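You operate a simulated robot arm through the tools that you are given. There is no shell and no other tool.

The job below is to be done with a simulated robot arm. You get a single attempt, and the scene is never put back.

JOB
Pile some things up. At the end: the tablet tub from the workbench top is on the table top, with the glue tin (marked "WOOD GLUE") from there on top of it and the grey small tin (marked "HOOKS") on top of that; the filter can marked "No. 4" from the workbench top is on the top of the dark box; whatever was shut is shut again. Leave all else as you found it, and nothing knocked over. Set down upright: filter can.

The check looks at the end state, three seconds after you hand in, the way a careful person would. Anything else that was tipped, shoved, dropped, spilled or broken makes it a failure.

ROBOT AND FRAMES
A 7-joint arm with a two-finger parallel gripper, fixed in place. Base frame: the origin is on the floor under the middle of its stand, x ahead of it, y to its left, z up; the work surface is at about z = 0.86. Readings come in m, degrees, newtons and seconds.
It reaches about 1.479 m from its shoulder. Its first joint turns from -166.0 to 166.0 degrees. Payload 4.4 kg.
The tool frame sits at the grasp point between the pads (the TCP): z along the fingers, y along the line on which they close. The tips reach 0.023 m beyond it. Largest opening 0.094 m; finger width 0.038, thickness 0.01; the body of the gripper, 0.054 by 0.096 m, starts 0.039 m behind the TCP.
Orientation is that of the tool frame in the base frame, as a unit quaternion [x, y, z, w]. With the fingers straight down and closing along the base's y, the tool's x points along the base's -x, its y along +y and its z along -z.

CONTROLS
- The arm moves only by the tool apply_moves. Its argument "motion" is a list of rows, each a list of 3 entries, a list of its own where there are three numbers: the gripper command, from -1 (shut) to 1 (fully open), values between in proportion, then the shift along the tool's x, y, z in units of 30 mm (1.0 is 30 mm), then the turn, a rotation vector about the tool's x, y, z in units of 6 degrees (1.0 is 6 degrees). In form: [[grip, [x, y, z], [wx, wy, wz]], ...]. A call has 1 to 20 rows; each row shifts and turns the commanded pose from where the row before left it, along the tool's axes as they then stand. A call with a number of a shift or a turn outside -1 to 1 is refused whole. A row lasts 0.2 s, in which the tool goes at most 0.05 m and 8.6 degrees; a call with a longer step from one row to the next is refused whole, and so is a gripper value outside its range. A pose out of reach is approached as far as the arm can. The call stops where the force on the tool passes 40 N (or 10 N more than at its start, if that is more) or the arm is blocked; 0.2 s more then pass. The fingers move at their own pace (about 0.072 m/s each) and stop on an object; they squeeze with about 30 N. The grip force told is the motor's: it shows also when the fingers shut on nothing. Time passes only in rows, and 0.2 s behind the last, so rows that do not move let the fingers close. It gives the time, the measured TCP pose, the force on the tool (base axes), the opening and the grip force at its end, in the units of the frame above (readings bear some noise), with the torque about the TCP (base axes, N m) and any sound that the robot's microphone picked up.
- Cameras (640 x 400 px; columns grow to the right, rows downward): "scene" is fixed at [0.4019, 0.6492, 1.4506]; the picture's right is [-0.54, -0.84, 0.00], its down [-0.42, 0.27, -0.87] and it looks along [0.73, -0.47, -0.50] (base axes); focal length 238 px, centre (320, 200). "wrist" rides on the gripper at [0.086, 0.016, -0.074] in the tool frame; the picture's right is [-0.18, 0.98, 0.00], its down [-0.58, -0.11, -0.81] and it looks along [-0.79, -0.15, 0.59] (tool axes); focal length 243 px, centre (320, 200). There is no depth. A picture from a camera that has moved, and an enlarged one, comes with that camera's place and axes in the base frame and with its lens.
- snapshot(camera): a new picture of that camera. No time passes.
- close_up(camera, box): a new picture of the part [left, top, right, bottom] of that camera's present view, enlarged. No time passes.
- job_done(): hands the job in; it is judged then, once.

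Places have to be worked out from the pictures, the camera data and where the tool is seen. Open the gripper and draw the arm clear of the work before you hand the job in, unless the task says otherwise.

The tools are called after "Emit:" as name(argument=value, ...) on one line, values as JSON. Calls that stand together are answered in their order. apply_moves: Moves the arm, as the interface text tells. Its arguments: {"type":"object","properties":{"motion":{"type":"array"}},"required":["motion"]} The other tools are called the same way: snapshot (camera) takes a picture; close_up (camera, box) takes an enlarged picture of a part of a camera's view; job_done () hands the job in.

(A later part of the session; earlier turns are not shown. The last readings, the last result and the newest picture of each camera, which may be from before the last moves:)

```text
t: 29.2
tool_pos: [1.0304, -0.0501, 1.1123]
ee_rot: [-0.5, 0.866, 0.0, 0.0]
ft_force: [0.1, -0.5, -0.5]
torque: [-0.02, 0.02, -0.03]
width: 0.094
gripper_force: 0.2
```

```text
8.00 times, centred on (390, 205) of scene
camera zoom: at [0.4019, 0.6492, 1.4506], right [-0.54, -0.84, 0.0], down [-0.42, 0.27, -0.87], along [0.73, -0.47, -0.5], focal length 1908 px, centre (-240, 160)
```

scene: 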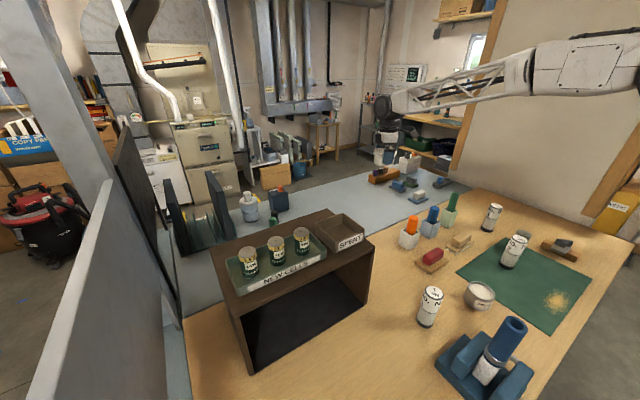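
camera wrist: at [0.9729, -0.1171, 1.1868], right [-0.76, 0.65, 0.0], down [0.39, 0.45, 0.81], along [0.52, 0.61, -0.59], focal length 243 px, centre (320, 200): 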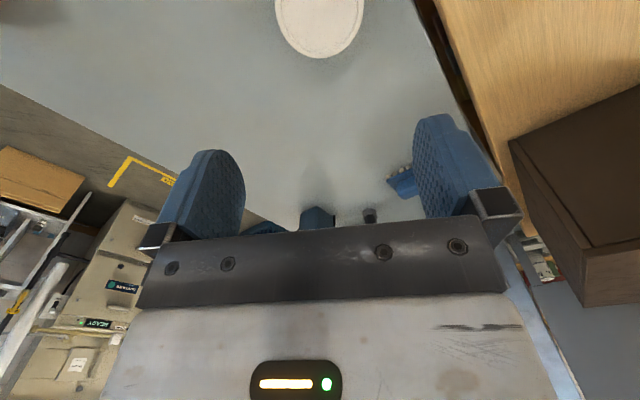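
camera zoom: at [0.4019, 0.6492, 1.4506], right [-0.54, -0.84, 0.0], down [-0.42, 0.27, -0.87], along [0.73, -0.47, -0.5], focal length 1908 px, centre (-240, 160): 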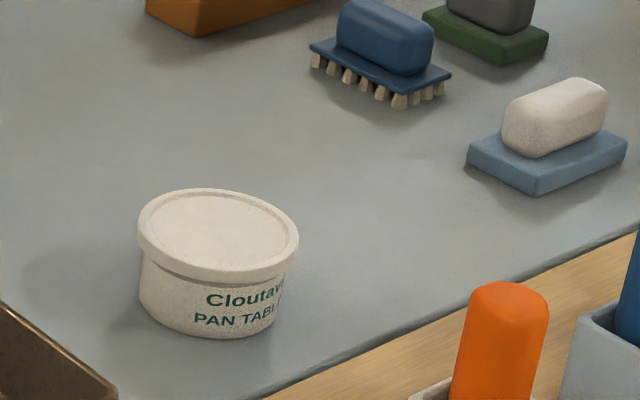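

The tub stands upright on the table, undisturbed. Next the glue tin near [0.536, 0.030]: I move back over the bench at z≈1.11 and then down to ≈1.02 above it.

Emit:
apply_moves(motion=[[1, [0.349, 0.918, 0], [0, 0, 0]], [1, [0.349, 0.918, 0], [0, 0, 0]], [1, [0.349, 0.918, 0], [0, 0, 0]], [1, [0.349, 0.918, 0], [0, 0, 0]], [1, [0.349, 0.918, 0], [0, 0, 0]], [1, [0.349, 0.918, 0], [0, 0, 0]], [1, [0.349, 0.918, 0], [0, 0, 0]], [1, [0.349, 0.918, 0], [0, 0, 0]], [1, [0.349, 0.918, 0], [0, 0, 0]], [1, [0.349, 0.918, 0], [0, 0, 0]], [1, [0.349, 0.918, 0], [0, 0, 0]], [1, [0.349, 0.918, 0], [0, 0, 0]], [1, [0.349, 0.918, 0], [0, 0, 0]], [1, [0.349, 0.918, 0], [0, 0, 0]], [1, [0.349, 0.918, 0], [0, 0, 0]], [1, [0.349, 0.918, 0], [0, 0, 0]], [1, [0.349, 0.918, 0], [0, 0, 0]], [1, [0, 0, 1], [0, 0, 0]], [1, [0, 0, 1], [0, 0, 0]], [1, [0, 0, 0.8], [0, 0, 0]]])

Emit:
snapshot(camera="wrist")

Emit:
close_up(camera="wrist", box=[220, 0, 412, 130])

Emit:
snapshot(camera="scene")

```text
t: 33.4
tool_pos: [0.5347, 0.0276, 1.0271]
ee_rot: [-0.5, 0.866, -0.002, 0.0]
ft_force: [0.9, 0.2, -0.2]
torque: [0.0, 0.0, 0.0]
width: 0.0939
gripper_force: 0.1
```

```text
taken
camera wrist: at [0.4772, -0.0391, 1.1012], right [-0.76, 0.65, 0.0], down [0.38, 0.45, 0.81], along [0.53, 0.61, -0.59], focal length 243 px, centre (320, 200)
```

wrist: 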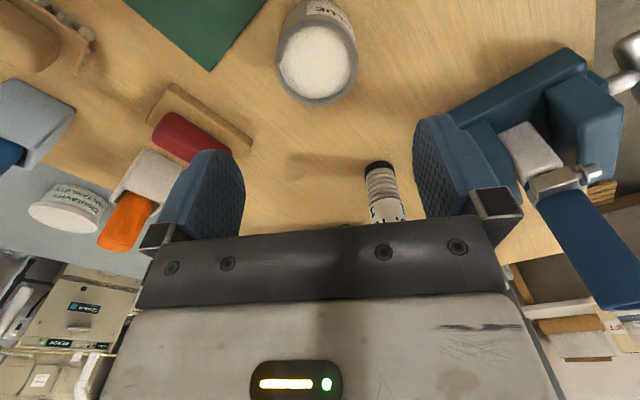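

```text
3.08 times, centred on (316, 65) of wrist
camera zoom: at [0.4772, -0.0391, 1.1012], right [-0.76, 0.65, 0.0], down [0.38, 0.45, 0.81], along [0.53, 0.61, -0.59], focal length 746 px, centre (332, 615)
```

zoom: 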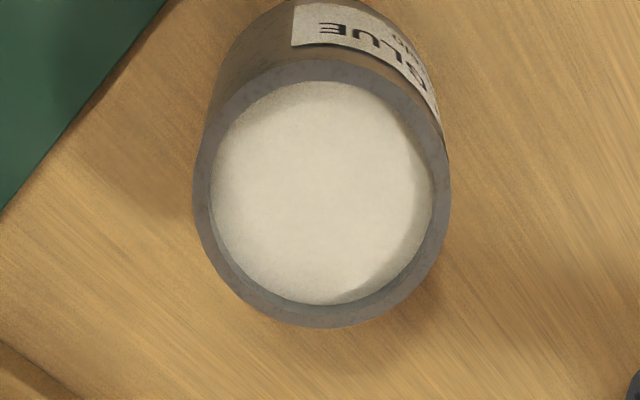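

```text
taken
```

scene: 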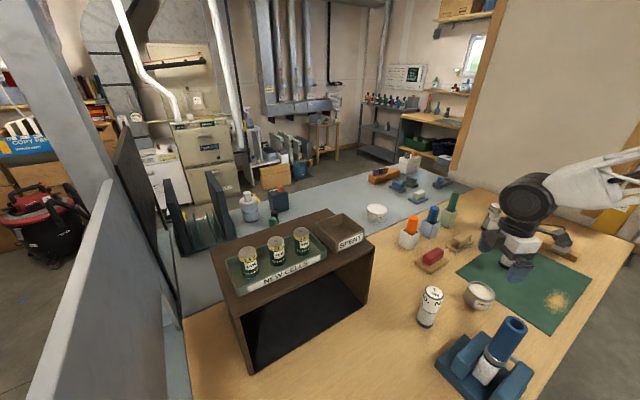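

The glue tin's centre is about 6 mm ahead and 4 mm sideways of the tool axis. I correct, then lower to just above the tin and check the alignment.

Emit:
apply_moves(motion=[[1, [-0.197, -0.127, 0.3], [0, 0, 0]], [1, [0, 0, 0.9], [0, 0, 0]], [1, [0, 0, 0.9], [0, 0, 0]], [1, [0, 0, 0.8], [0, 0, 0]], [1, [0, 0, 0], [0, 0, 0]]])

Emit:
snapshot(camera="wrist")

Emit:
close_up(camera="scene", box=[430, 230, 550, 330])

```text
t: 34.6
tool_pos: [0.5412, 0.0314, 0.9383]
ee_rot: [-0.5, 0.866, 0.0, -0.001]
ft_force: [-0.1, 0.2, -0.2]
torque: [0.0, 0.01, 0.01]
width: 0.0941
gripper_force: 0.1
```

```text
taken
camera wrist: at [0.4842, -0.0371, 1.0142], right [-0.76, 0.65, 0.0], down [0.39, 0.45, 0.81], along [0.52, 0.61, -0.59], focal length 243 px, centre (320, 200)
```

wrist: 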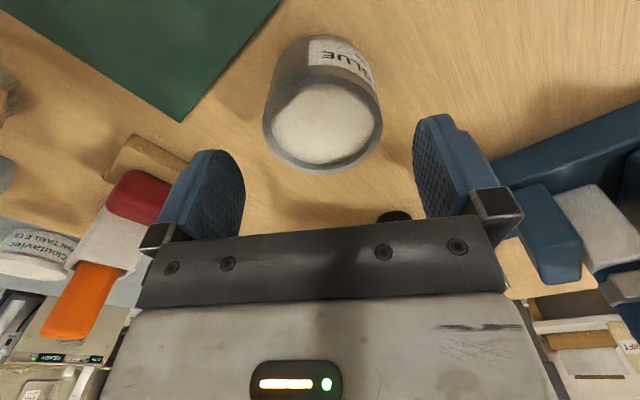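

```text
4.00 times, centred on (490, 280) of scene
camera zoom: at [0.4019, 0.6492, 1.4506], right [-0.54, -0.84, 0.0], down [-0.42, 0.27, -0.87], along [0.73, -0.47, -0.5], focal length 954 px, centre (-360, -120)
```

zoom: 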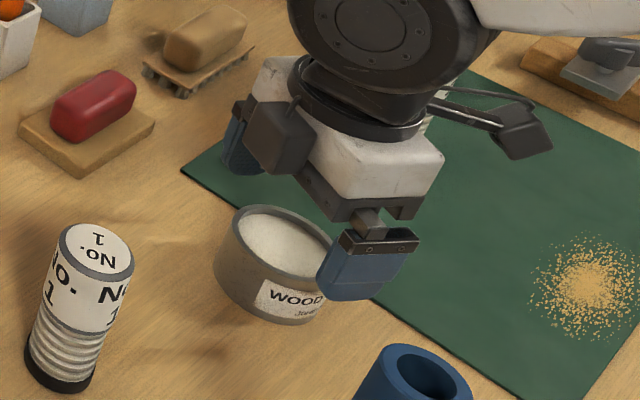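

The tin is centred within 2 mm. I go down around it to z≈0.891 and close.

Emit:
apply_moves(motion=[[1, [0.03, 0.05, 0.5], [0, 0, 0]], [1, [0, 0, 0.5], [0, 0, 0]], [1, [0, 0, 0.35], [0, 0, 0]], [1, [0, 0, 0.2], [0, 0, 0]], [1, [0, 0, 0], [0, 0, 0]]])

Emit:
close_up(camera="wrist", box=[150, 10, 500, 260])

Emit:
close_up(camera="scene", box=[430, 230, 550, 330])

```text
t: 35.8
tool_pos: [0.5402, 0.0297, 0.8941]
ee_rot: [-0.5, 0.866, 0.0, 0.0]
ft_force: [-0.6, -0.5, -0.2]
torque: [-0.01, 0.02, -0.02]
width: 0.0939
gripper_force: 0.1
```

```text
1.60 times, centred on (325, 135) of wrist
camera zoom: at [0.4829, -0.0363, 0.9683], right [-0.76, 0.65, 0.0], down [0.39, 0.45, 0.81], along [0.52, 0.61, -0.59], focal length 388 px, centre (312, 304)
```

zoom: 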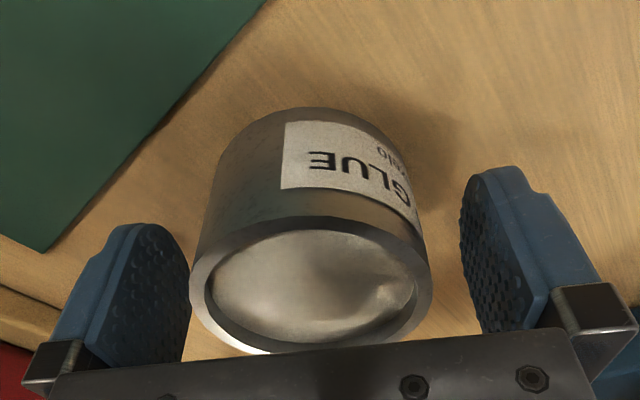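

```text
4.00 times, centred on (490, 280) of scene
camera zoom: at [0.4019, 0.6492, 1.4506], right [-0.54, -0.84, 0.0], down [-0.42, 0.27, -0.87], along [0.73, -0.47, -0.5], focal length 954 px, centre (-360, -120)
```

zoom: 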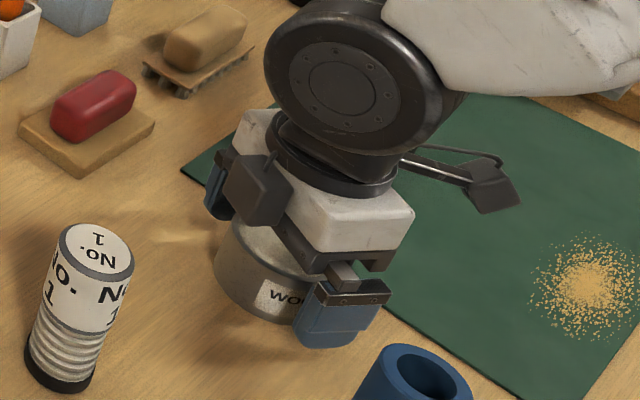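

Well centred. Closing the gripper on the glue tin.

Emit:
apply_moves(motion=[[-1, [0, 0, 0], [0, 0, 0]], [-1, [0, 0, 0], [0, 0, 0]], [-1, [0, 0, 0], [0, 0, 0]], [-1, [0, 0, 0], [0, 0, 0]]])

```text
t: 36.8
tool_pos: [0.5407, 0.0296, 0.8931]
ee_rot: [-0.5, 0.866, 0.0, 0.0]
ft_force: [0.9, 0.3, 1.1]
torque: [0.07, -0.01, 0.02]
width: 0.0644
gripper_force: 30.2
```

Gripped (opening 0.064). Lifting straight up.

Emit:
apply_moves(motion=[[-1, [0, 0, -0.3], [0, 0, 0]], [-1, [0, 0, -0.6], [0, 0, 0]], [-1, [0, 0, -0.9], [0, 0, 0]], [-1, [0, 0, -0.9], [0, 0, 0]], [-1, [0, 0, -0.9], [0, 0, 0]], [-1, [0, 0, -0.9], [0, 0, 0]], [-1, [0, 0, -0.9], [0, 0, 0]], [-1, [0, 0, -0.9], [0, 0, 0]], [-1, [0, 0, -0.9], [0, 0, 0]], [-1, [0, 0, -0.7], [0, 0, 0]], [-1, [0, 0, -0.4], [0, 0, 0]], [-1, [0, 0, 0], [0, 0, 0]]])

Emit:
snapshot(camera="wrist")

Emit:
snapshot(camera="scene")

```text
t: 39.4
tool_pos: [0.5401, 0.0318, 1.1419]
ee_rot: [-0.5, 0.866, 0.0, 0.0]
ft_force: [0.8, 0.2, -3.5]
torque: [0.0, 0.02, -0.02]
width: 0.0646
gripper_force: 29.7
```

```text
taken
camera wrist: at [0.4827, -0.0354, 1.2167], right [-0.76, 0.65, 0.0], down [0.39, 0.45, 0.81], along [0.52, 0.61, -0.59], focal length 243 px, centre (320, 200)
```

wrist: 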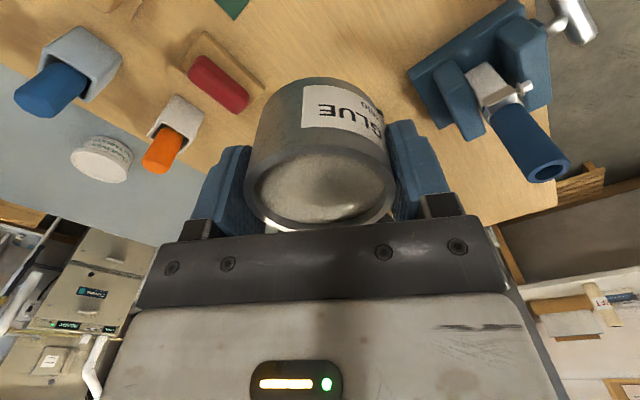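

```text
taken
```

scene: 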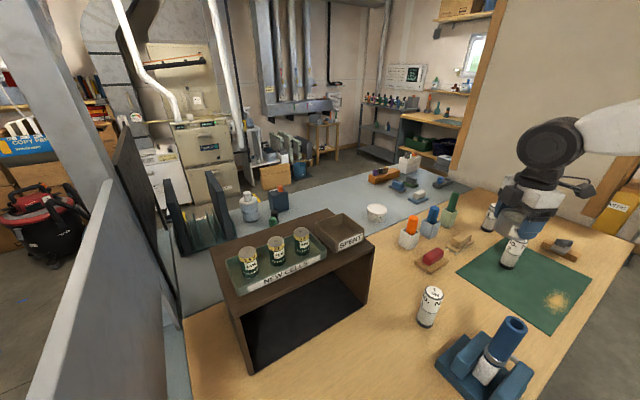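

The tin is held level. I carry it over the tub at [1.030, -0.051].

Emit:
apply_moves(motion=[[-1, [-0.171, -0.455, 0], [0, 0, 0]], [-1, [-0.3425, -0.911, 0], [0, 0, 0]], [-1, [-0.3425, -0.911, 0], [0, 0, 0]], [-1, [-0.3425, -0.911, 0], [0, 0, 0]], [-1, [-0.3425, -0.911, 0], [0, 0, 0]], [-1, [-0.3425, -0.911, 0], [0, 0, 0]], [-1, [-0.3425, -0.911, 0], [0, 0, 0]], [-1, [-0.3425, -0.911, 0], [0, 0, 0]], [-1, [-0.3425, -0.911, 0], [0, 0, 0]], [-1, [-0.3425, -0.911, 0], [0, 0, 0]], [-1, [-0.3425, -0.911, 0], [0, 0, 0]], [-1, [-0.3425, -0.911, 0], [0, 0, 0]], [-1, [-0.3425, -0.911, 0], [0, 0, 0]], [-1, [-0.3425, -0.911, 0], [0, 0, 0]], [-1, [-0.3425, -0.911, 0], [0, 0, 0]], [-1, [-0.3425, -0.911, 0], [0, 0, 0]], [-1, [-0.3425, -0.911, 0], [0, 0, 0]], [-1, [-0.171, -0.455, 0], [0, 0, 0]], [-1, [0, 0, 0], [0, 0, 0]]])

Emit:
snapshot(camera="wrist")

Emit:
close_up(camera="scene", box=[330, 130, 450, 240])

```text
t: 43.4
tool_pos: [1.0298, -0.0497, 1.1414]
ee_rot: [-0.5, 0.866, 0.0, 0.0]
ft_force: [0.4, 0.7, -3.5]
torque: [-0.01, 0.0, 0.0]
width: 0.0648
gripper_force: 30.1
```

```text
taken
camera wrist: at [0.9722, -0.1169, 1.2158], right [-0.76, 0.65, 0.0], down [0.38, 0.45, 0.81], along [0.52, 0.61, -0.59], focal length 243 px, centre (320, 200)
```

wrist: 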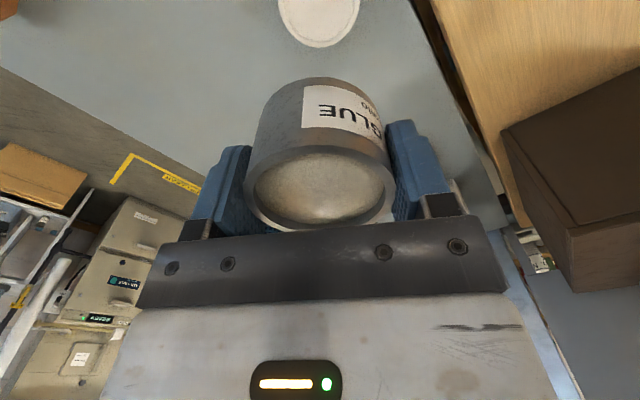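

```text
3.64 times, centred on (390, 185) of scene
camera zoom: at [0.4019, 0.6492, 1.4506], right [-0.54, -0.84, 0.0], down [-0.42, 0.27, -0.87], along [0.73, -0.47, -0.5], focal length 867 px, centre (66, 254)
```

zoom: 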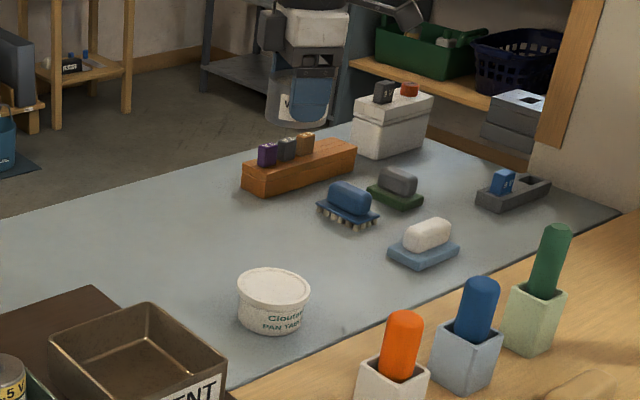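

Now above the tub. I lower to about 2–3 cm above the expected contact and check alignment.

Emit:
apply_moves(motion=[[-1, [0, 0, 0.5], [0, 0, 0]], [-1, [0, 0, 0.9], [0, 0, 0]], [-1, [0, 0, 0.9], [0, 0, 0]], [-1, [0, 0, 0.9], [0, 0, 0]], [-1, [0, 0, 0.9], [0, 0, 0]], [-1, [0, 0, 0.9], [0, 0, 0]], [-1, [0, 0, 0.8], [0, 0, 0]], [-1, [0, 0, 0.4], [0, 0, 0]], [-1, [0, 0, 0.3], [0, 0, 0]], [-1, [0, 0, 0], [0, 0, 0]]])

Emit:
close_up(camera="wrist", box=[150, 10, 500, 260])

Emit:
close_up(camera="scene", box=[350, 170, 420, 230])

```text
t: 45.6
tool_pos: [1.0302, -0.048, 0.9458]
ee_rot: [-0.5, 0.866, -0.001, 0.0]
ft_force: [-0.4, -0.1, -2.9]
torque: [0.02, 0.03, 0.04]
width: 0.0646
gripper_force: 29.8
```

```text
1.60 times, centred on (325, 135) of wrist
camera zoom: at [0.9726, -0.1156, 1.0206], right [-0.76, 0.65, 0.0], down [0.38, 0.45, 0.81], along [0.52, 0.61, -0.59], focal length 388 px, centre (312, 304)
```

zoom: 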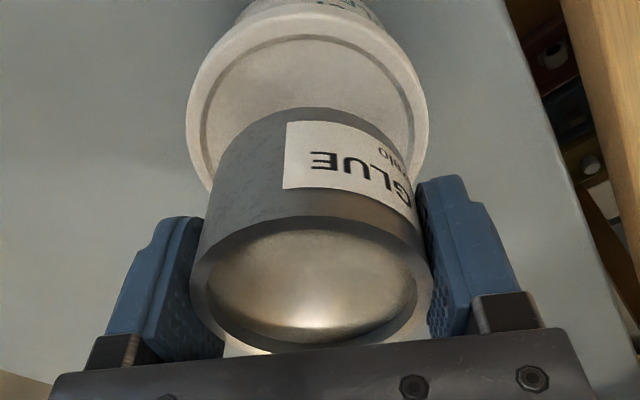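

```text
6.67 times, centred on (385, 200) of scene
camera zoom: at [0.4019, 0.6492, 1.4506], right [-0.54, -0.84, 0.0], down [-0.42, 0.27, -0.87], along [0.73, -0.47, -0.5], focal length 1590 px, centre (-113, 200)
```

zoom: 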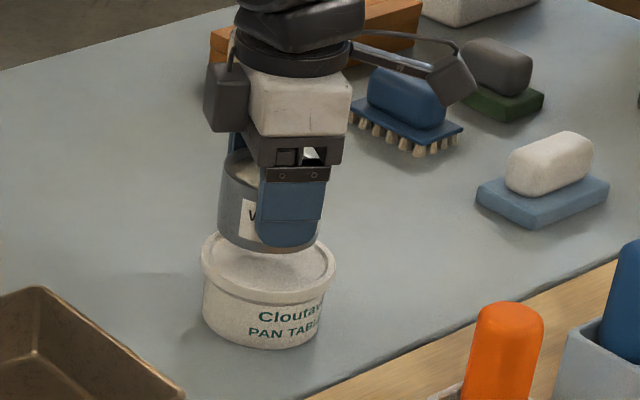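

The tin is nearly centred (about 3 mm off). I correct that and lower to just above the lid, then in small steps until contact.

Emit:
apply_moves(motion=[[-1, [0.1, -0.035, 0], [0, 0, 0]], [-1, [0, 0, 0.2], [0, 0, 0]], [-1, [0, 0, 0.2], [0, 0, 0]], [-1, [0, 0, 0.15], [0, 0, 0]], [-1, [0, 0, 0], [0, 0, 0]]])

Emit:
close_up(camera="scene", box=[350, 170, 420, 230])

```text
t: 46.8
tool_pos: [1.0293, -0.0534, 0.9299]
ee_rot: [-0.5, 0.866, 0.0, 0.0]
ft_force: [-1.3, -0.1, -2.5]
torque: [-0.01, 0.02, -0.03]
width: 0.0644
gripper_force: 30.2
```

```text
6.67 times, centred on (385, 200) of scene
camera zoom: at [0.4019, 0.6492, 1.4506], right [-0.54, -0.84, 0.0], down [-0.42, 0.27, -0.87], along [0.73, -0.47, -0.5], focal length 1590 px, centre (-113, 200)
```

zoom: 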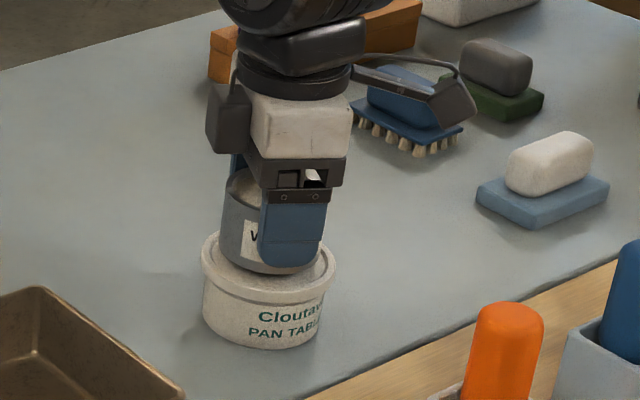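

Well centred over the lid. Small steps down until contact.

Emit:
apply_moves(motion=[[-1, [0, 0, 0.07], [0, 0, 0]], [-1, [0, 0, 0.07], [0, 0, 0]], [-1, [0, 0, 0.07], [0, 0, 0]], [-1, [0, 0, 0], [0, 0, 0]]])

```text
t: 47.8
tool_pos: [1.0289, -0.052, 0.9244]
ee_rot: [-0.5, 0.866, 0.0, 0.0]
ft_force: [-0.4, 0.1, 0.1]
torque: [0.0, 0.07, 0.02]
width: 0.0647
gripper_force: 30.3
```

The weight reading has gone from about -3 N to 0, so contact is beginning. One more small step.

Emit:
apply_moves(motion=[[-1, [0, 0, 0.04], [0, 0, 0]], [-1, [0, 0, 0], [0, 0, 0]]])

```text
t: 48.4
tool_pos: [1.0299, -0.0533, 0.9234]
ee_rot: [-0.499, 0.866, 0.0, 0.0]
ft_force: [0.3, 0.8, 10.7]
torque: [0.04, 0.09, 0.09]
width: 0.0647
gripper_force: 30.4
```

The tin rests on the lid (≈11 N). I open the gripper.

Emit:
apply_moves(motion=[[-0.2, [0, 0, 0], [0, 0, 0]], [0.5, [0, 0, 0], [0, 0, 0]], [1, [0, 0, 0], [0, 0, 0]], [1, [0, 0, 0], [0, 0, 0]]])

Emit:
close_up(camera="wrist", box=[150, 10, 500, 260])

Emit:
close_up(camera="scene", box=[350, 170, 420, 230])

```text
t: 49.4
tool_pos: [1.0294, -0.0527, 0.923]
ee_rot: [-0.5, 0.866, 0.0, 0.0]
ft_force: [0.8, -0.1, 0.2]
torque: [0.02, 0.01, 0.01]
width: 0.0941
gripper_force: 0.1
```

```text
1.60 times, centred on (325, 135) of wrist
camera zoom: at [0.9719, -0.1199, 0.9975], right [-0.76, 0.65, 0.0], down [0.39, 0.45, 0.81], along [0.52, 0.61, -0.59], focal length 388 px, centre (312, 304)
```

zoom: 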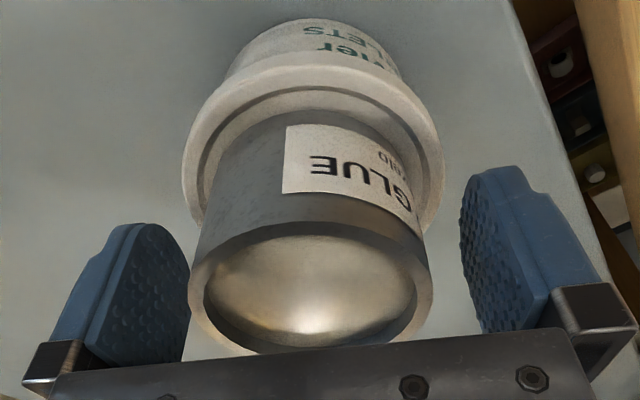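

```text
6.67 times, centred on (385, 200) of scene
camera zoom: at [0.4019, 0.6492, 1.4506], right [-0.54, -0.84, 0.0], down [-0.42, 0.27, -0.87], along [0.73, -0.47, -0.5], focal length 1590 px, centre (-113, 200)
```

zoom: 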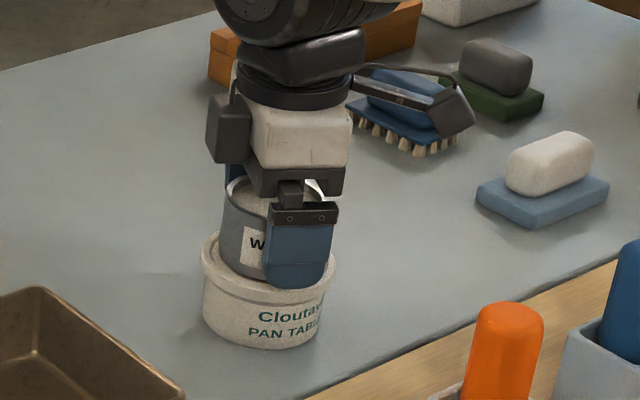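

The glue tin sits centred on the tub. I rise straight up.

Emit:
apply_moves(motion=[[1, [0, 0, -0.2], [0, 0, 0]], [1, [0, 0, -0.4], [0, 0, 0]], [1, [0, 0, -0.7], [0, 0, 0]], [1, [0, 0, -1], [0, 0, 0]], [1, [0, 0, -1], [0, 0, 0]], [1, [0, 0, -1], [0, 0, 0]], [1, [0, 0, -1], [0, 0, 0]], [1, [0, 0, -1], [0, 0, 0]], [1, [0, 0, -0.7], [0, 0, 0]], [1, [0, 0, 0], [0, 0, 0]]])

Emit:
close_up(camera="scene", box=[350, 170, 420, 230])

Emit:
snapshot(camera="scene")

Emit:
snapshot(camera="wrist")

```text
t: 51.6
tool_pos: [1.0298, -0.0519, 1.1323]
ee_rot: [-0.5, 0.866, 0.0, 0.0]
ft_force: [0.2, -0.1, -1.0]
torque: [-0.03, 0.04, 0.01]
width: 0.0942
gripper_force: 0.1
```

```text
6.67 times, centred on (385, 200) of scene
camera zoom: at [0.4019, 0.6492, 1.4506], right [-0.54, -0.84, 0.0], down [-0.42, 0.27, -0.87], along [0.73, -0.47, -0.5], focal length 1590 px, centre (-113, 200)
```

zoom: 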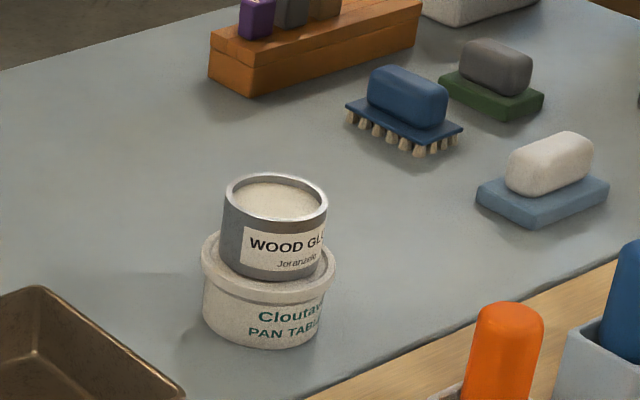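

```text
taken
```

scene: 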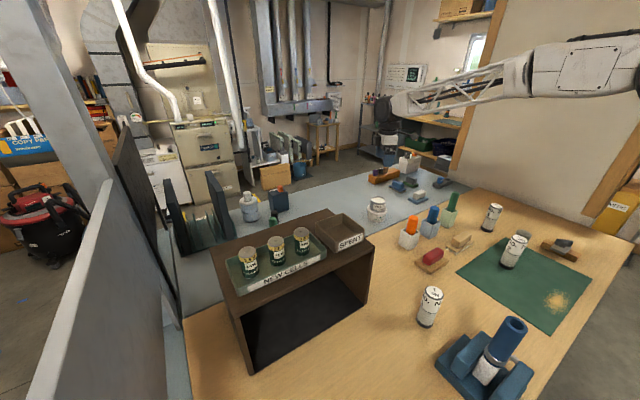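

```text
taken
camera wrist: at [0.972, -0.1194, 1.2074], right [-0.76, 0.65, 0.0], down [0.39, 0.45, 0.81], along [0.52, 0.61, -0.59], focal length 243 px, centre (320, 200)
```

wrist: 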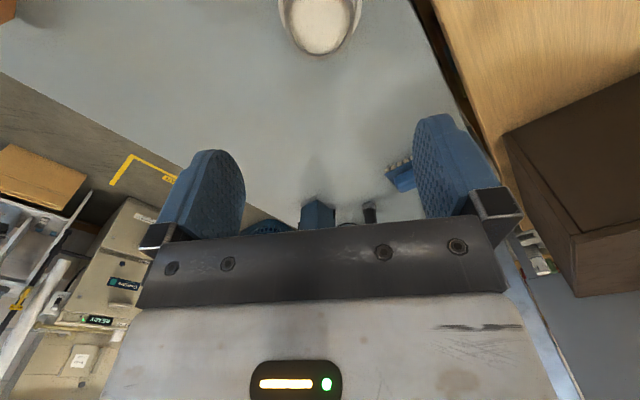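

The tin-on-tub stack stands cleanly. Next the HOOKS tin near [0.57, -0.307]: I move above it, ending at z≈1.06.

Emit:
apply_moves(motion=[[1, [0.939, 0.564, 0], [0, 0, 0]], [1, [0.939, 0.564, 0], [0, 0, 0]], [1, [0.939, 0.564, 0], [0, 0, 0]], [1, [0.939, 0.564, 0], [0, 0, 0]], [1, [0.939, 0.564, 0], [0, 0, 0]], [1, [0.939, 0.564, 0], [0, 0, 0]], [1, [0.939, 0.564, 0], [0, 0, 0]], [1, [0.939, 0.564, 0], [0, 0, 0]], [1, [0.939, 0.564, 0], [0, 0, 0]], [1, [0.939, 0.564, 0], [0, 0, 0]], [1, [0.939, 0.564, 0], [0, 0, 0]], [1, [0.939, 0.564, 0], [0, 0, 0]], [1, [0.939, 0.564, 0], [0, 0, 0]], [1, [0.939, 0.564, 0], [0, 0, 0]], [1, [0.939, 0.564, 0], [0, 0, 0]], [1, [0.939, 0.564, 0], [0, 0, 0]], [1, [0, 0, 0.8], [0, 0, 0]], [1, [0, 0, 0.8], [0, 0, 0]], [1, [0, 0, 0.7], [0, 0, 0]], [1, [0, 0, 0], [0, 0, 0]]])

Emit:
snapshot(camera="wrist")

Emit:
close_up(camera="wrist", box=[240, 0, 400, 100])

Emit:
snapshot(camera="scene")

```text
t: 55.8
tool_pos: [0.5678, -0.3082, 1.0619]
ee_rot: [-0.5, 0.866, 0.0, 0.0]
ft_force: [-0.3, -0.3, -0.3]
torque: [0.01, 0.03, -0.01]
width: 0.0941
gripper_force: 0.1
```

```text
taken
camera wrist: at [0.5117, -0.3748, 1.1371], right [-0.76, 0.65, 0.0], down [0.39, 0.45, 0.81], along [0.52, 0.61, -0.59], focal length 243 px, centre (320, 200)
```

wrist: 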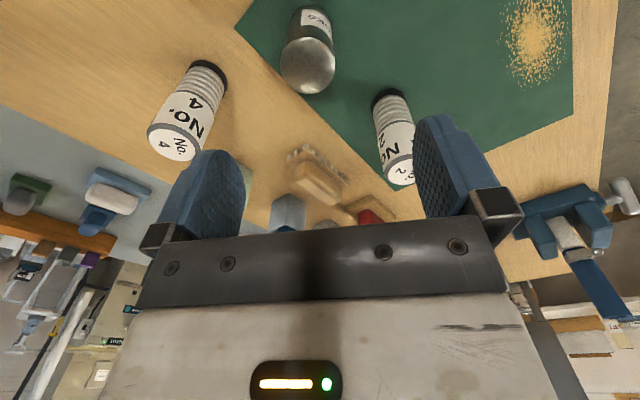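

```text
4.00 times, centred on (320, 50) of wrist
camera zoom: at [0.5117, -0.3748, 1.1371], right [-0.76, 0.65, 0.0], down [0.39, 0.45, 0.81], along [0.52, 0.61, -0.59], focal length 970 px, centre (320, 800)
```

zoom: 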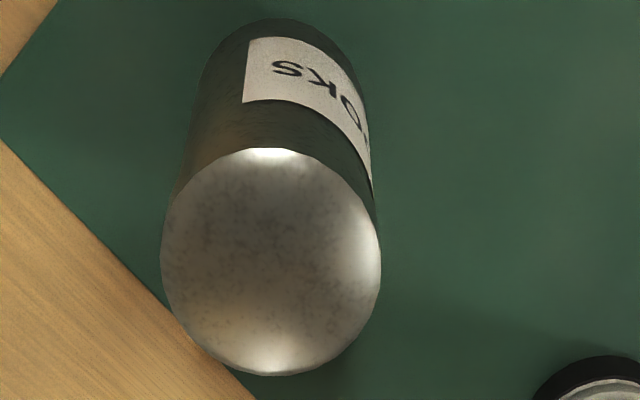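

```text
taken
```

scene: 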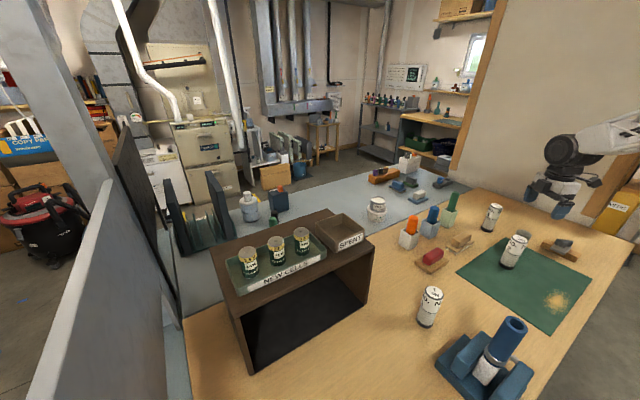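

The HOOKS tin's centre is near [0.580, -0.309], top z≈0.936, about 4.4 cm wide. I shift over it and lower to just above its top.

Emit:
apply_moves(motion=[[1, [-0.1, -0.18, 0.3], [0, 0, 0]], [1, [-0.097, -0.183, 0.6], [0, 0, 0]], [1, [0, 0, 0.8], [0, 0, 0]], [1, [0, 0, 0.8], [0, 0, 0]], [1, [0, 0, 0.4], [0, 0, 0]], [1, [0, 0, 0], [0, 0, 0]]])

Emit:
snapshot(camera="wrist")

Emit:
close_up(camera="scene", box=[470, 170, 600, 270])

```text
t: 57.2
tool_pos: [0.5797, -0.3071, 0.9763]
ee_rot: [-0.5, 0.866, 0.0, 0.0]
ft_force: [-0.6, 0.4, 0.2]
torque: [-0.02, 0.01, 0.03]
width: 0.0939
gripper_force: 0.0
```

```text
taken
camera wrist: at [0.5241, -0.3743, 1.052], right [-0.76, 0.65, 0.0], down [0.38, 0.45, 0.81], along [0.52, 0.61, -0.59], focal length 243 px, centre (320, 200)
```

wrist: 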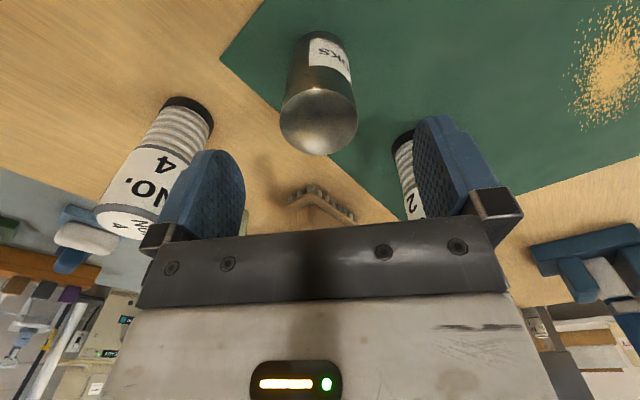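

```text
4.00 times, centred on (535, 220) of scene
camera zoom: at [0.4019, 0.6492, 1.4506], right [-0.54, -0.84, 0.0], down [-0.42, 0.27, -0.87], along [0.73, -0.47, -0.5], focal length 954 px, centre (-540, 120)
```

zoom: 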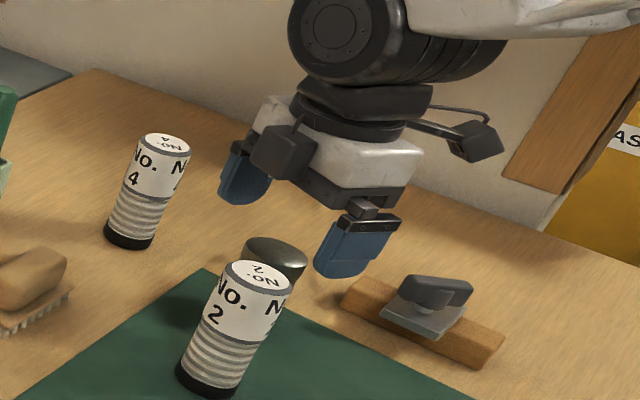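

Aligned within 1 mm. I lower around the HOOKS tin to z≈0.907 and check before closing.

Emit:
apply_moves(motion=[[1, [0.03, -0.02, 0.5], [0, 0, 0]], [1, [0, 0, 0.6], [0, 0, 0]], [1, [0, 0, 0.6], [0, 0, 0]], [1, [0, 0, 0.4], [0, 0, 0]], [1, [0, 0, 0.2], [0, 0, 0]], [1, [0, 0, 0], [0, 0, 0]]])

Emit:
close_up(camera="wrist", box=[150, 10, 500, 260])

Emit:
close_up(camera="scene", box=[470, 170, 600, 270])

```text
t: 58.6
tool_pos: [0.5824, -0.3089, 0.9062]
ee_rot: [-0.5, 0.866, 0.0, 0.0]
ft_force: [0.4, -0.4, 0.4]
torque: [-0.02, -0.04, -0.01]
width: 0.094
gripper_force: 0.0
```

```text
1.60 times, centred on (325, 135) of wrist
camera zoom: at [0.525, -0.3759, 0.9823], right [-0.76, 0.65, 0.0], down [0.38, 0.45, 0.81], along [0.52, 0.61, -0.59], focal length 388 px, centre (312, 304)
```

zoom: 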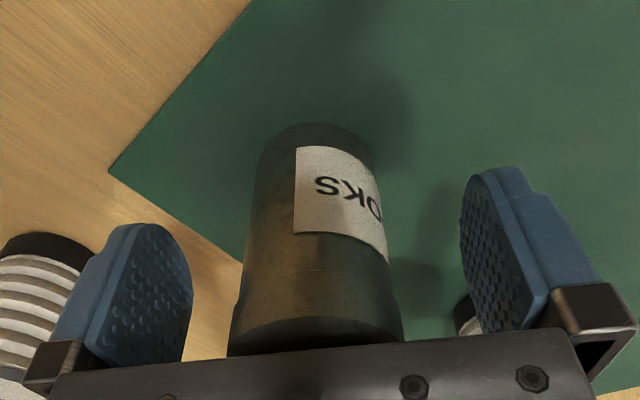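

```text
4.00 times, centred on (535, 220) of scene
camera zoom: at [0.4019, 0.6492, 1.4506], right [-0.54, -0.84, 0.0], down [-0.42, 0.27, -0.87], along [0.73, -0.47, -0.5], focal length 954 px, centre (-540, 120)
```

zoom: 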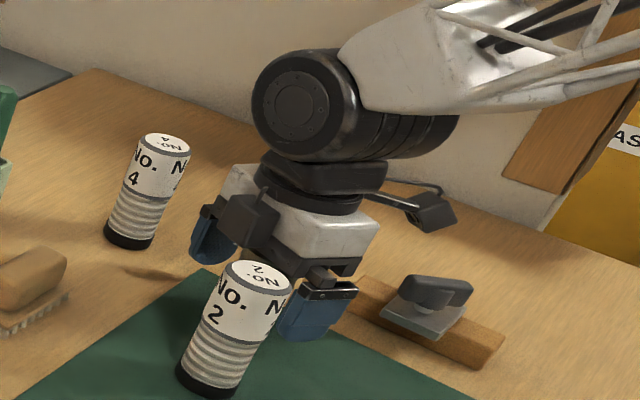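

The tin stands between the fingers with clear space around. Closing.

Emit:
apply_moves(motion=[[-1, [0, 0, 0], [0, 0, 0]], [-1, [0, 0, 0], [0, 0, 0]], [-1, [0, 0, 0], [0, 0, 0]], [-1, [0, 0, 0], [0, 0, 0]], [-1, [0, 0, 0], [0, 0, 0]]])

Emit:
close_up(camera="wrist", box=[150, 10, 500, 260])

```text
t: 59.8
tool_pos: [0.5822, -0.3092, 0.908]
ee_rot: [-0.5, 0.866, 0.001, 0.0]
ft_force: [-0.4, -0.7, 0.1]
torque: [-0.02, -0.02, 0.04]
width: 0.043
gripper_force: 30.0
```

```text
1.60 times, centred on (325, 135) of wrist
camera zoom: at [0.5249, -0.3759, 0.9823], right [-0.76, 0.65, 0.0], down [0.38, 0.45, 0.81], along [0.52, 0.61, -0.59], focal length 388 px, centre (312, 304)
```

zoom: 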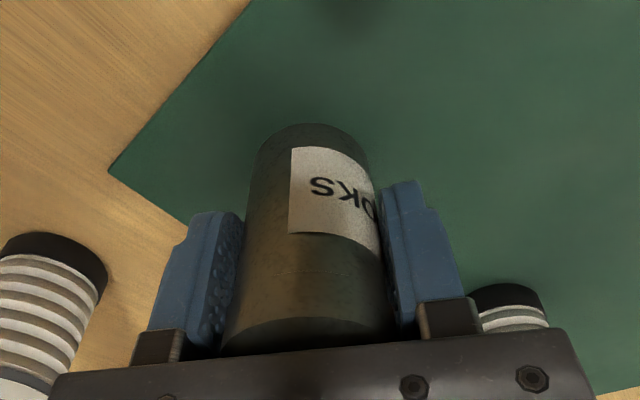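

Gripped at 4.3 cm. I lift it straight up.

Emit:
apply_moves(motion=[[-1, [0, 0, -0.3], [0, 0, 0]], [-1, [0, 0, -0.6], [0, 0, 0]], [-1, [0, 0, -0.9], [0, 0, 0]], [-1, [0, 0, -0.9], [0, 0, 0]], [-1, [0, 0, -0.9], [0, 0, 0]], [-1, [0, 0, -0.9], [0, 0, 0]], [-1, [0, 0, -0.9], [0, 0, 0]], [-1, [0, 0, -0.9], [0, 0, 0]], [-1, [0, 0, -0.9], [0, 0, 0]], [-1, [0, 0, -0.5], [0, 0, 0]], [-1, [0, 0, 0], [0, 0, 0]]])

Emit:
snapshot(camera="wrist")

Emit:
snapshot(camera="scene")

```text
t: 62.2
tool_pos: [0.5809, -0.3101, 1.1385]
ee_rot: [-0.5, 0.866, -0.001, 0.0]
ft_force: [0.4, 0.0, -0.6]
torque: [0.01, 0.02, 0.02]
width: 0.043
gripper_force: 30.3
```

```text
taken
camera wrist: at [0.5239, -0.3766, 1.2135], right [-0.76, 0.65, 0.0], down [0.38, 0.45, 0.81], along [0.52, 0.61, -0.59], focal length 243 px, centre (320, 200)
```

wrist: 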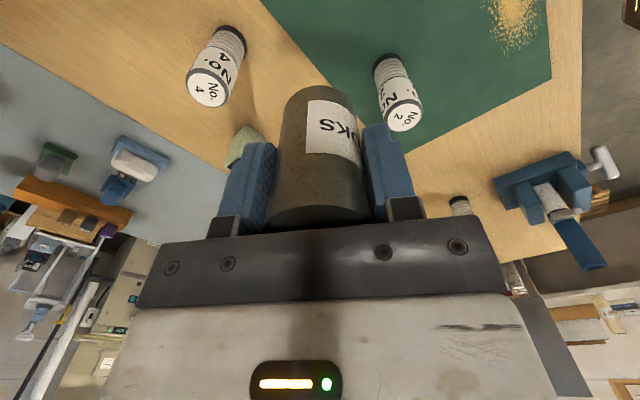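

```text
taken
```

scene: 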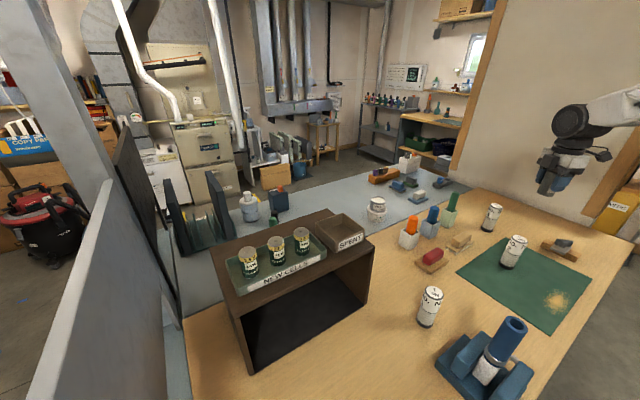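

The HOOKS tin is held upright. I carry it above the stack.

Emit:
apply_moves(motion=[[-1, [-0.4648, -0.27, 0], [0, 0, 0]], [-1, [-0.9296, -0.54, 0], [0, 0, 0]], [-1, [-0.9296, -0.54, 0], [0, 0, 0]], [-1, [-0.9296, -0.54, 0], [0, 0, 0]], [-1, [-0.9296, -0.54, 0], [0, 0, 0]], [-1, [-0.9296, -0.54, 0], [0, 0, 0]], [-1, [-0.9296, -0.54, 0], [0, 0, 0]], [-1, [-0.9296, -0.54, 0], [0, 0, 0]], [-1, [-0.9296, -0.54, 0], [0, 0, 0]], [-1, [-0.9296, -0.54, 0], [0, 0, 0]], [-1, [-0.9296, -0.54, 0], [0, 0, 0]], [-1, [-0.9296, -0.54, 0], [0, 0, 0]], [-1, [-0.9296, -0.54, 0], [0, 0, 0]], [-1, [-0.9296, -0.54, 0], [0, 0, 0]], [-1, [-0.9296, -0.54, 0], [0, 0, 0]], [-1, [-0.9296, -0.54, 0], [0, 0, 0]], [-1, [-0.4648, -0.27, 0], [0, 0, 0]], [-1, [0, 0, 0], [0, 0, 0]]])

Emit:
snapshot(camera="wrist")

Emit:
close_up(camera="scene", box=[330, 130, 450, 240])

```text
t: 66.0
tool_pos: [1.0301, -0.0525, 1.1408]
ee_rot: [-0.5, 0.866, 0.0, 0.0]
ft_force: [0.1, -0.3, -1.2]
torque: [0.02, -0.01, 0.0]
width: 0.0429
gripper_force: 30.2
```

```text
taken
camera wrist: at [0.9727, -0.1199, 1.2148], right [-0.76, 0.65, 0.0], down [0.38, 0.45, 0.81], along [0.52, 0.61, -0.59], focal length 243 px, centre (320, 200)
```

wrist: 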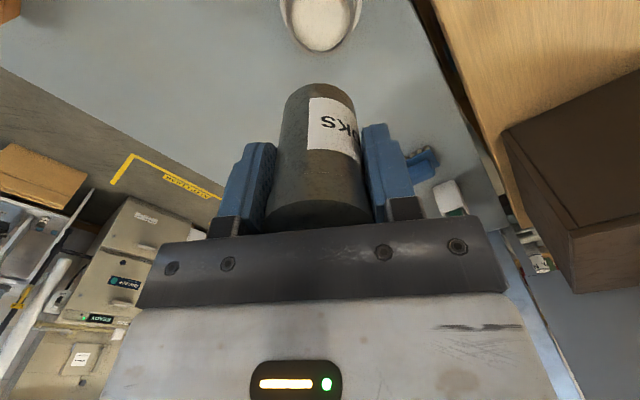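

```text
3.64 times, centred on (390, 185) of scene
camera zoom: at [0.4019, 0.6492, 1.4506], right [-0.54, -0.84, 0.0], down [-0.42, 0.27, -0.87], along [0.73, -0.47, -0.5], focal length 867 px, centre (66, 254)
```

zoom: 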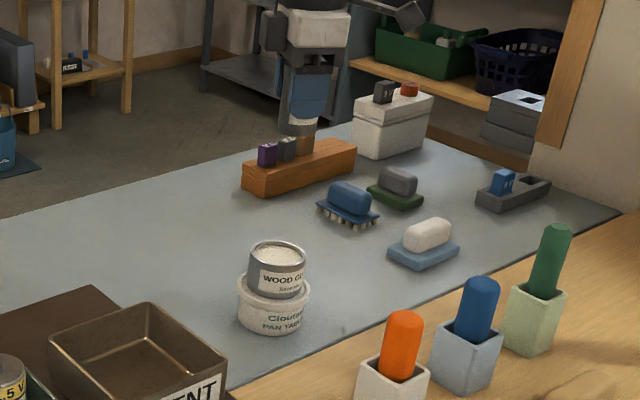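

Above the stack. I lower until the tin's bottom is about 3 cm above the glue tin and check alignment.

Emit:
apply_moves(motion=[[-1, [0, 0, 0.5], [0, 0, 0]], [-1, [0, 0, 0.9], [0, 0, 0]], [-1, [0, 0, 0.9], [0, 0, 0]], [-1, [0, 0, 0.9], [0, 0, 0]], [-1, [0, 0, 0.7], [0, 0, 0]], [-1, [0, 0, 0.4], [0, 0, 0]], [-1, [0, 0, 0], [0, 0, 0]]])

Emit:
close_up(camera="wrist", box=[150, 10, 500, 260])

Emit:
close_up(camera="scene", box=[350, 160, 420, 230])

```text
t: 67.6
tool_pos: [1.0291, -0.0513, 1.0112]
ee_rot: [-0.501, 0.866, 0.0, 0.0]
ft_force: [0.1, 0.3, -0.9]
torque: [0.0, 0.02, -0.02]
width: 0.0429
gripper_force: 30.6
```

```text
1.60 times, centred on (325, 135) of wrist
camera zoom: at [0.9717, -0.1188, 1.0844], right [-0.76, 0.65, 0.0], down [0.38, 0.45, 0.81], along [0.52, 0.61, -0.59], focal length 388 px, centre (312, 304)
```

zoom: 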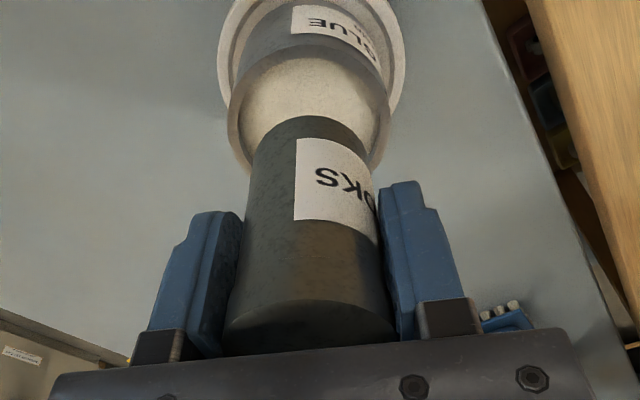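

```text
5.71 times, centred on (385, 195) of scene
camera zoom: at [0.4019, 0.6492, 1.4506], right [-0.54, -0.84, 0.0], down [-0.42, 0.27, -0.87], along [0.73, -0.47, -0.5], focal length 1363 px, centre (-51, 229)
```

zoom: 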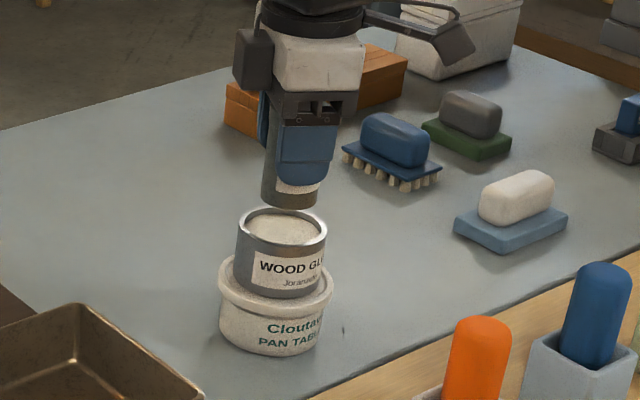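

Both cameras show the tin centred over the glue tin to within about 1 mm. I lower to just above it, then in small steps.

Emit:
apply_moves(motion=[[-1, [0, 0, 0.3], [0, 0, 0]], [-1, [0, 0, 0.25], [0, 0, 0]], [-1, [0, 0, 0.2], [0, 0, 0]], [-1, [0, 0, 0], [0, 0, 0]]])

Emit:
close_up(camera="wrist", box=[220, 10, 420, 160])

Emit:
close_up(camera="scene", box=[350, 170, 410, 230])

```text
t: 68.6
tool_pos: [1.0303, -0.052, 0.986]
ee_rot: [-0.501, 0.866, 0.0, 0.001]
ft_force: [0.3, -0.3, -1.2]
torque: [-0.02, 0.01, -0.03]
width: 0.0427
gripper_force: 30.1
```

```text
2.67 times, centred on (320, 85) of wrist
camera zoom: at [0.9726, -0.1192, 1.0611], right [-0.76, 0.65, 0.0], down [0.39, 0.45, 0.81], along [0.52, 0.61, -0.59], focal length 647 px, centre (320, 507)
```

zoom: 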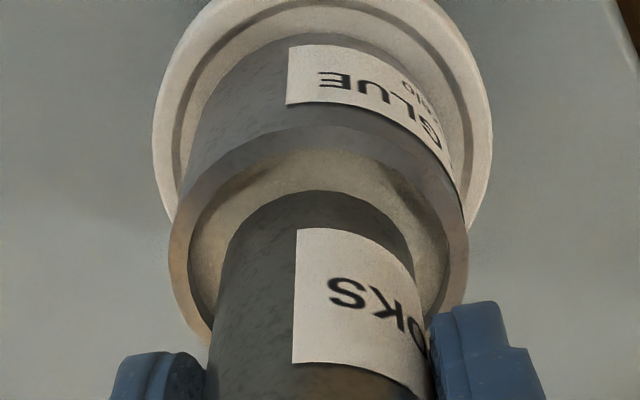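

```text
6.67 times, centred on (380, 200) of scene
camera zoom: at [0.4019, 0.6492, 1.4506], right [-0.54, -0.84, 0.0], down [-0.42, 0.27, -0.87], along [0.73, -0.47, -0.5], focal length 1590 px, centre (-80, 200)
```

zoom: 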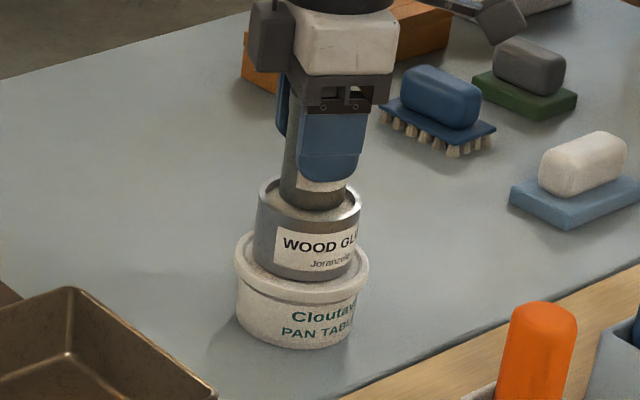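

Centred over the recess of the glue tin with even gaps. Continuing down in ~2 mm steps.

Emit:
apply_moves(motion=[[-1, [0, 0, 0.07], [0, 0, 0]], [-1, [0, 0, 0.07], [0, 0, 0]], [-1, [0, 0, 0.07], [0, 0, 0]], [-1, [0, 0, 0], [0, 0, 0]]])

Emit:
close_up(camera="scene", box=[350, 170, 410, 230])

```text
t: 69.6
tool_pos: [1.029, -0.0525, 0.9794]
ee_rot: [-0.5, 0.866, 0.0, 0.0]
ft_force: [0.3, -0.6, -0.6]
torque: [-0.02, 0.03, 0.03]
width: 0.0425
gripper_force: 30.2
```

```text
6.67 times, centred on (380, 200) of scene
camera zoom: at [0.4019, 0.6492, 1.4506], right [-0.54, -0.84, 0.0], down [-0.42, 0.27, -0.87], along [0.73, -0.47, -0.5], focal length 1590 px, centre (-80, 200)
```

zoom: 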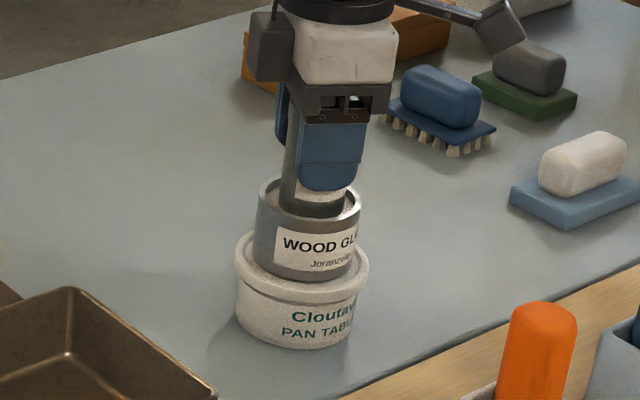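

No contact yet (force still about -0.6 N). I continue with smaller steps.

Emit:
apply_moves(motion=[[-1, [0, 0, 0.06], [0, 0, 0]], [-1, [0, 0, 0.06], [0, 0, 0]], [-1, [0, 0, 0], [0, 0, 0]]])

```text
t: 70.4
tool_pos: [1.0287, -0.0535, 0.978]
ee_rot: [-0.5, 0.866, 0.0, 0.001]
ft_force: [1.0, 0.6, 17.2]
torque: [-0.05, 0.0, 0.16]
width: 0.0431
gripper_force: 30.0
```

Contact at about 17 N with little torque. I check the view before releasing.

Emit:
close_up(camera="wrist", box=[220, 10, 420, 160])

Emit:
close_up(camera="scene", box=[360, 180, 400, 220])

```text
2.67 times, centred on (320, 85) of wrist
camera zoom: at [0.9722, -0.1196, 1.0535], right [-0.76, 0.65, 0.0], down [0.38, 0.45, 0.81], along [0.53, 0.61, -0.59], focal length 647 px, centre (320, 507)
```

zoom: 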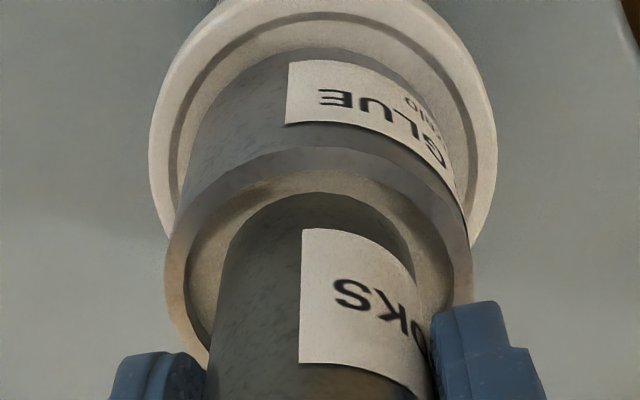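

```text
10.00 times, centred on (380, 200) of scene
camera zoom: at [0.4019, 0.6492, 1.4506], right [-0.54, -0.84, 0.0], down [-0.42, 0.27, -0.87], along [0.73, -0.47, -0.5], focal length 2385 px, centre (-280, 200)
```

zoom: 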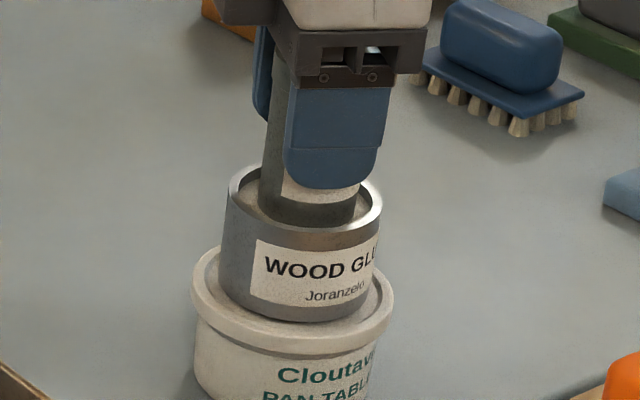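

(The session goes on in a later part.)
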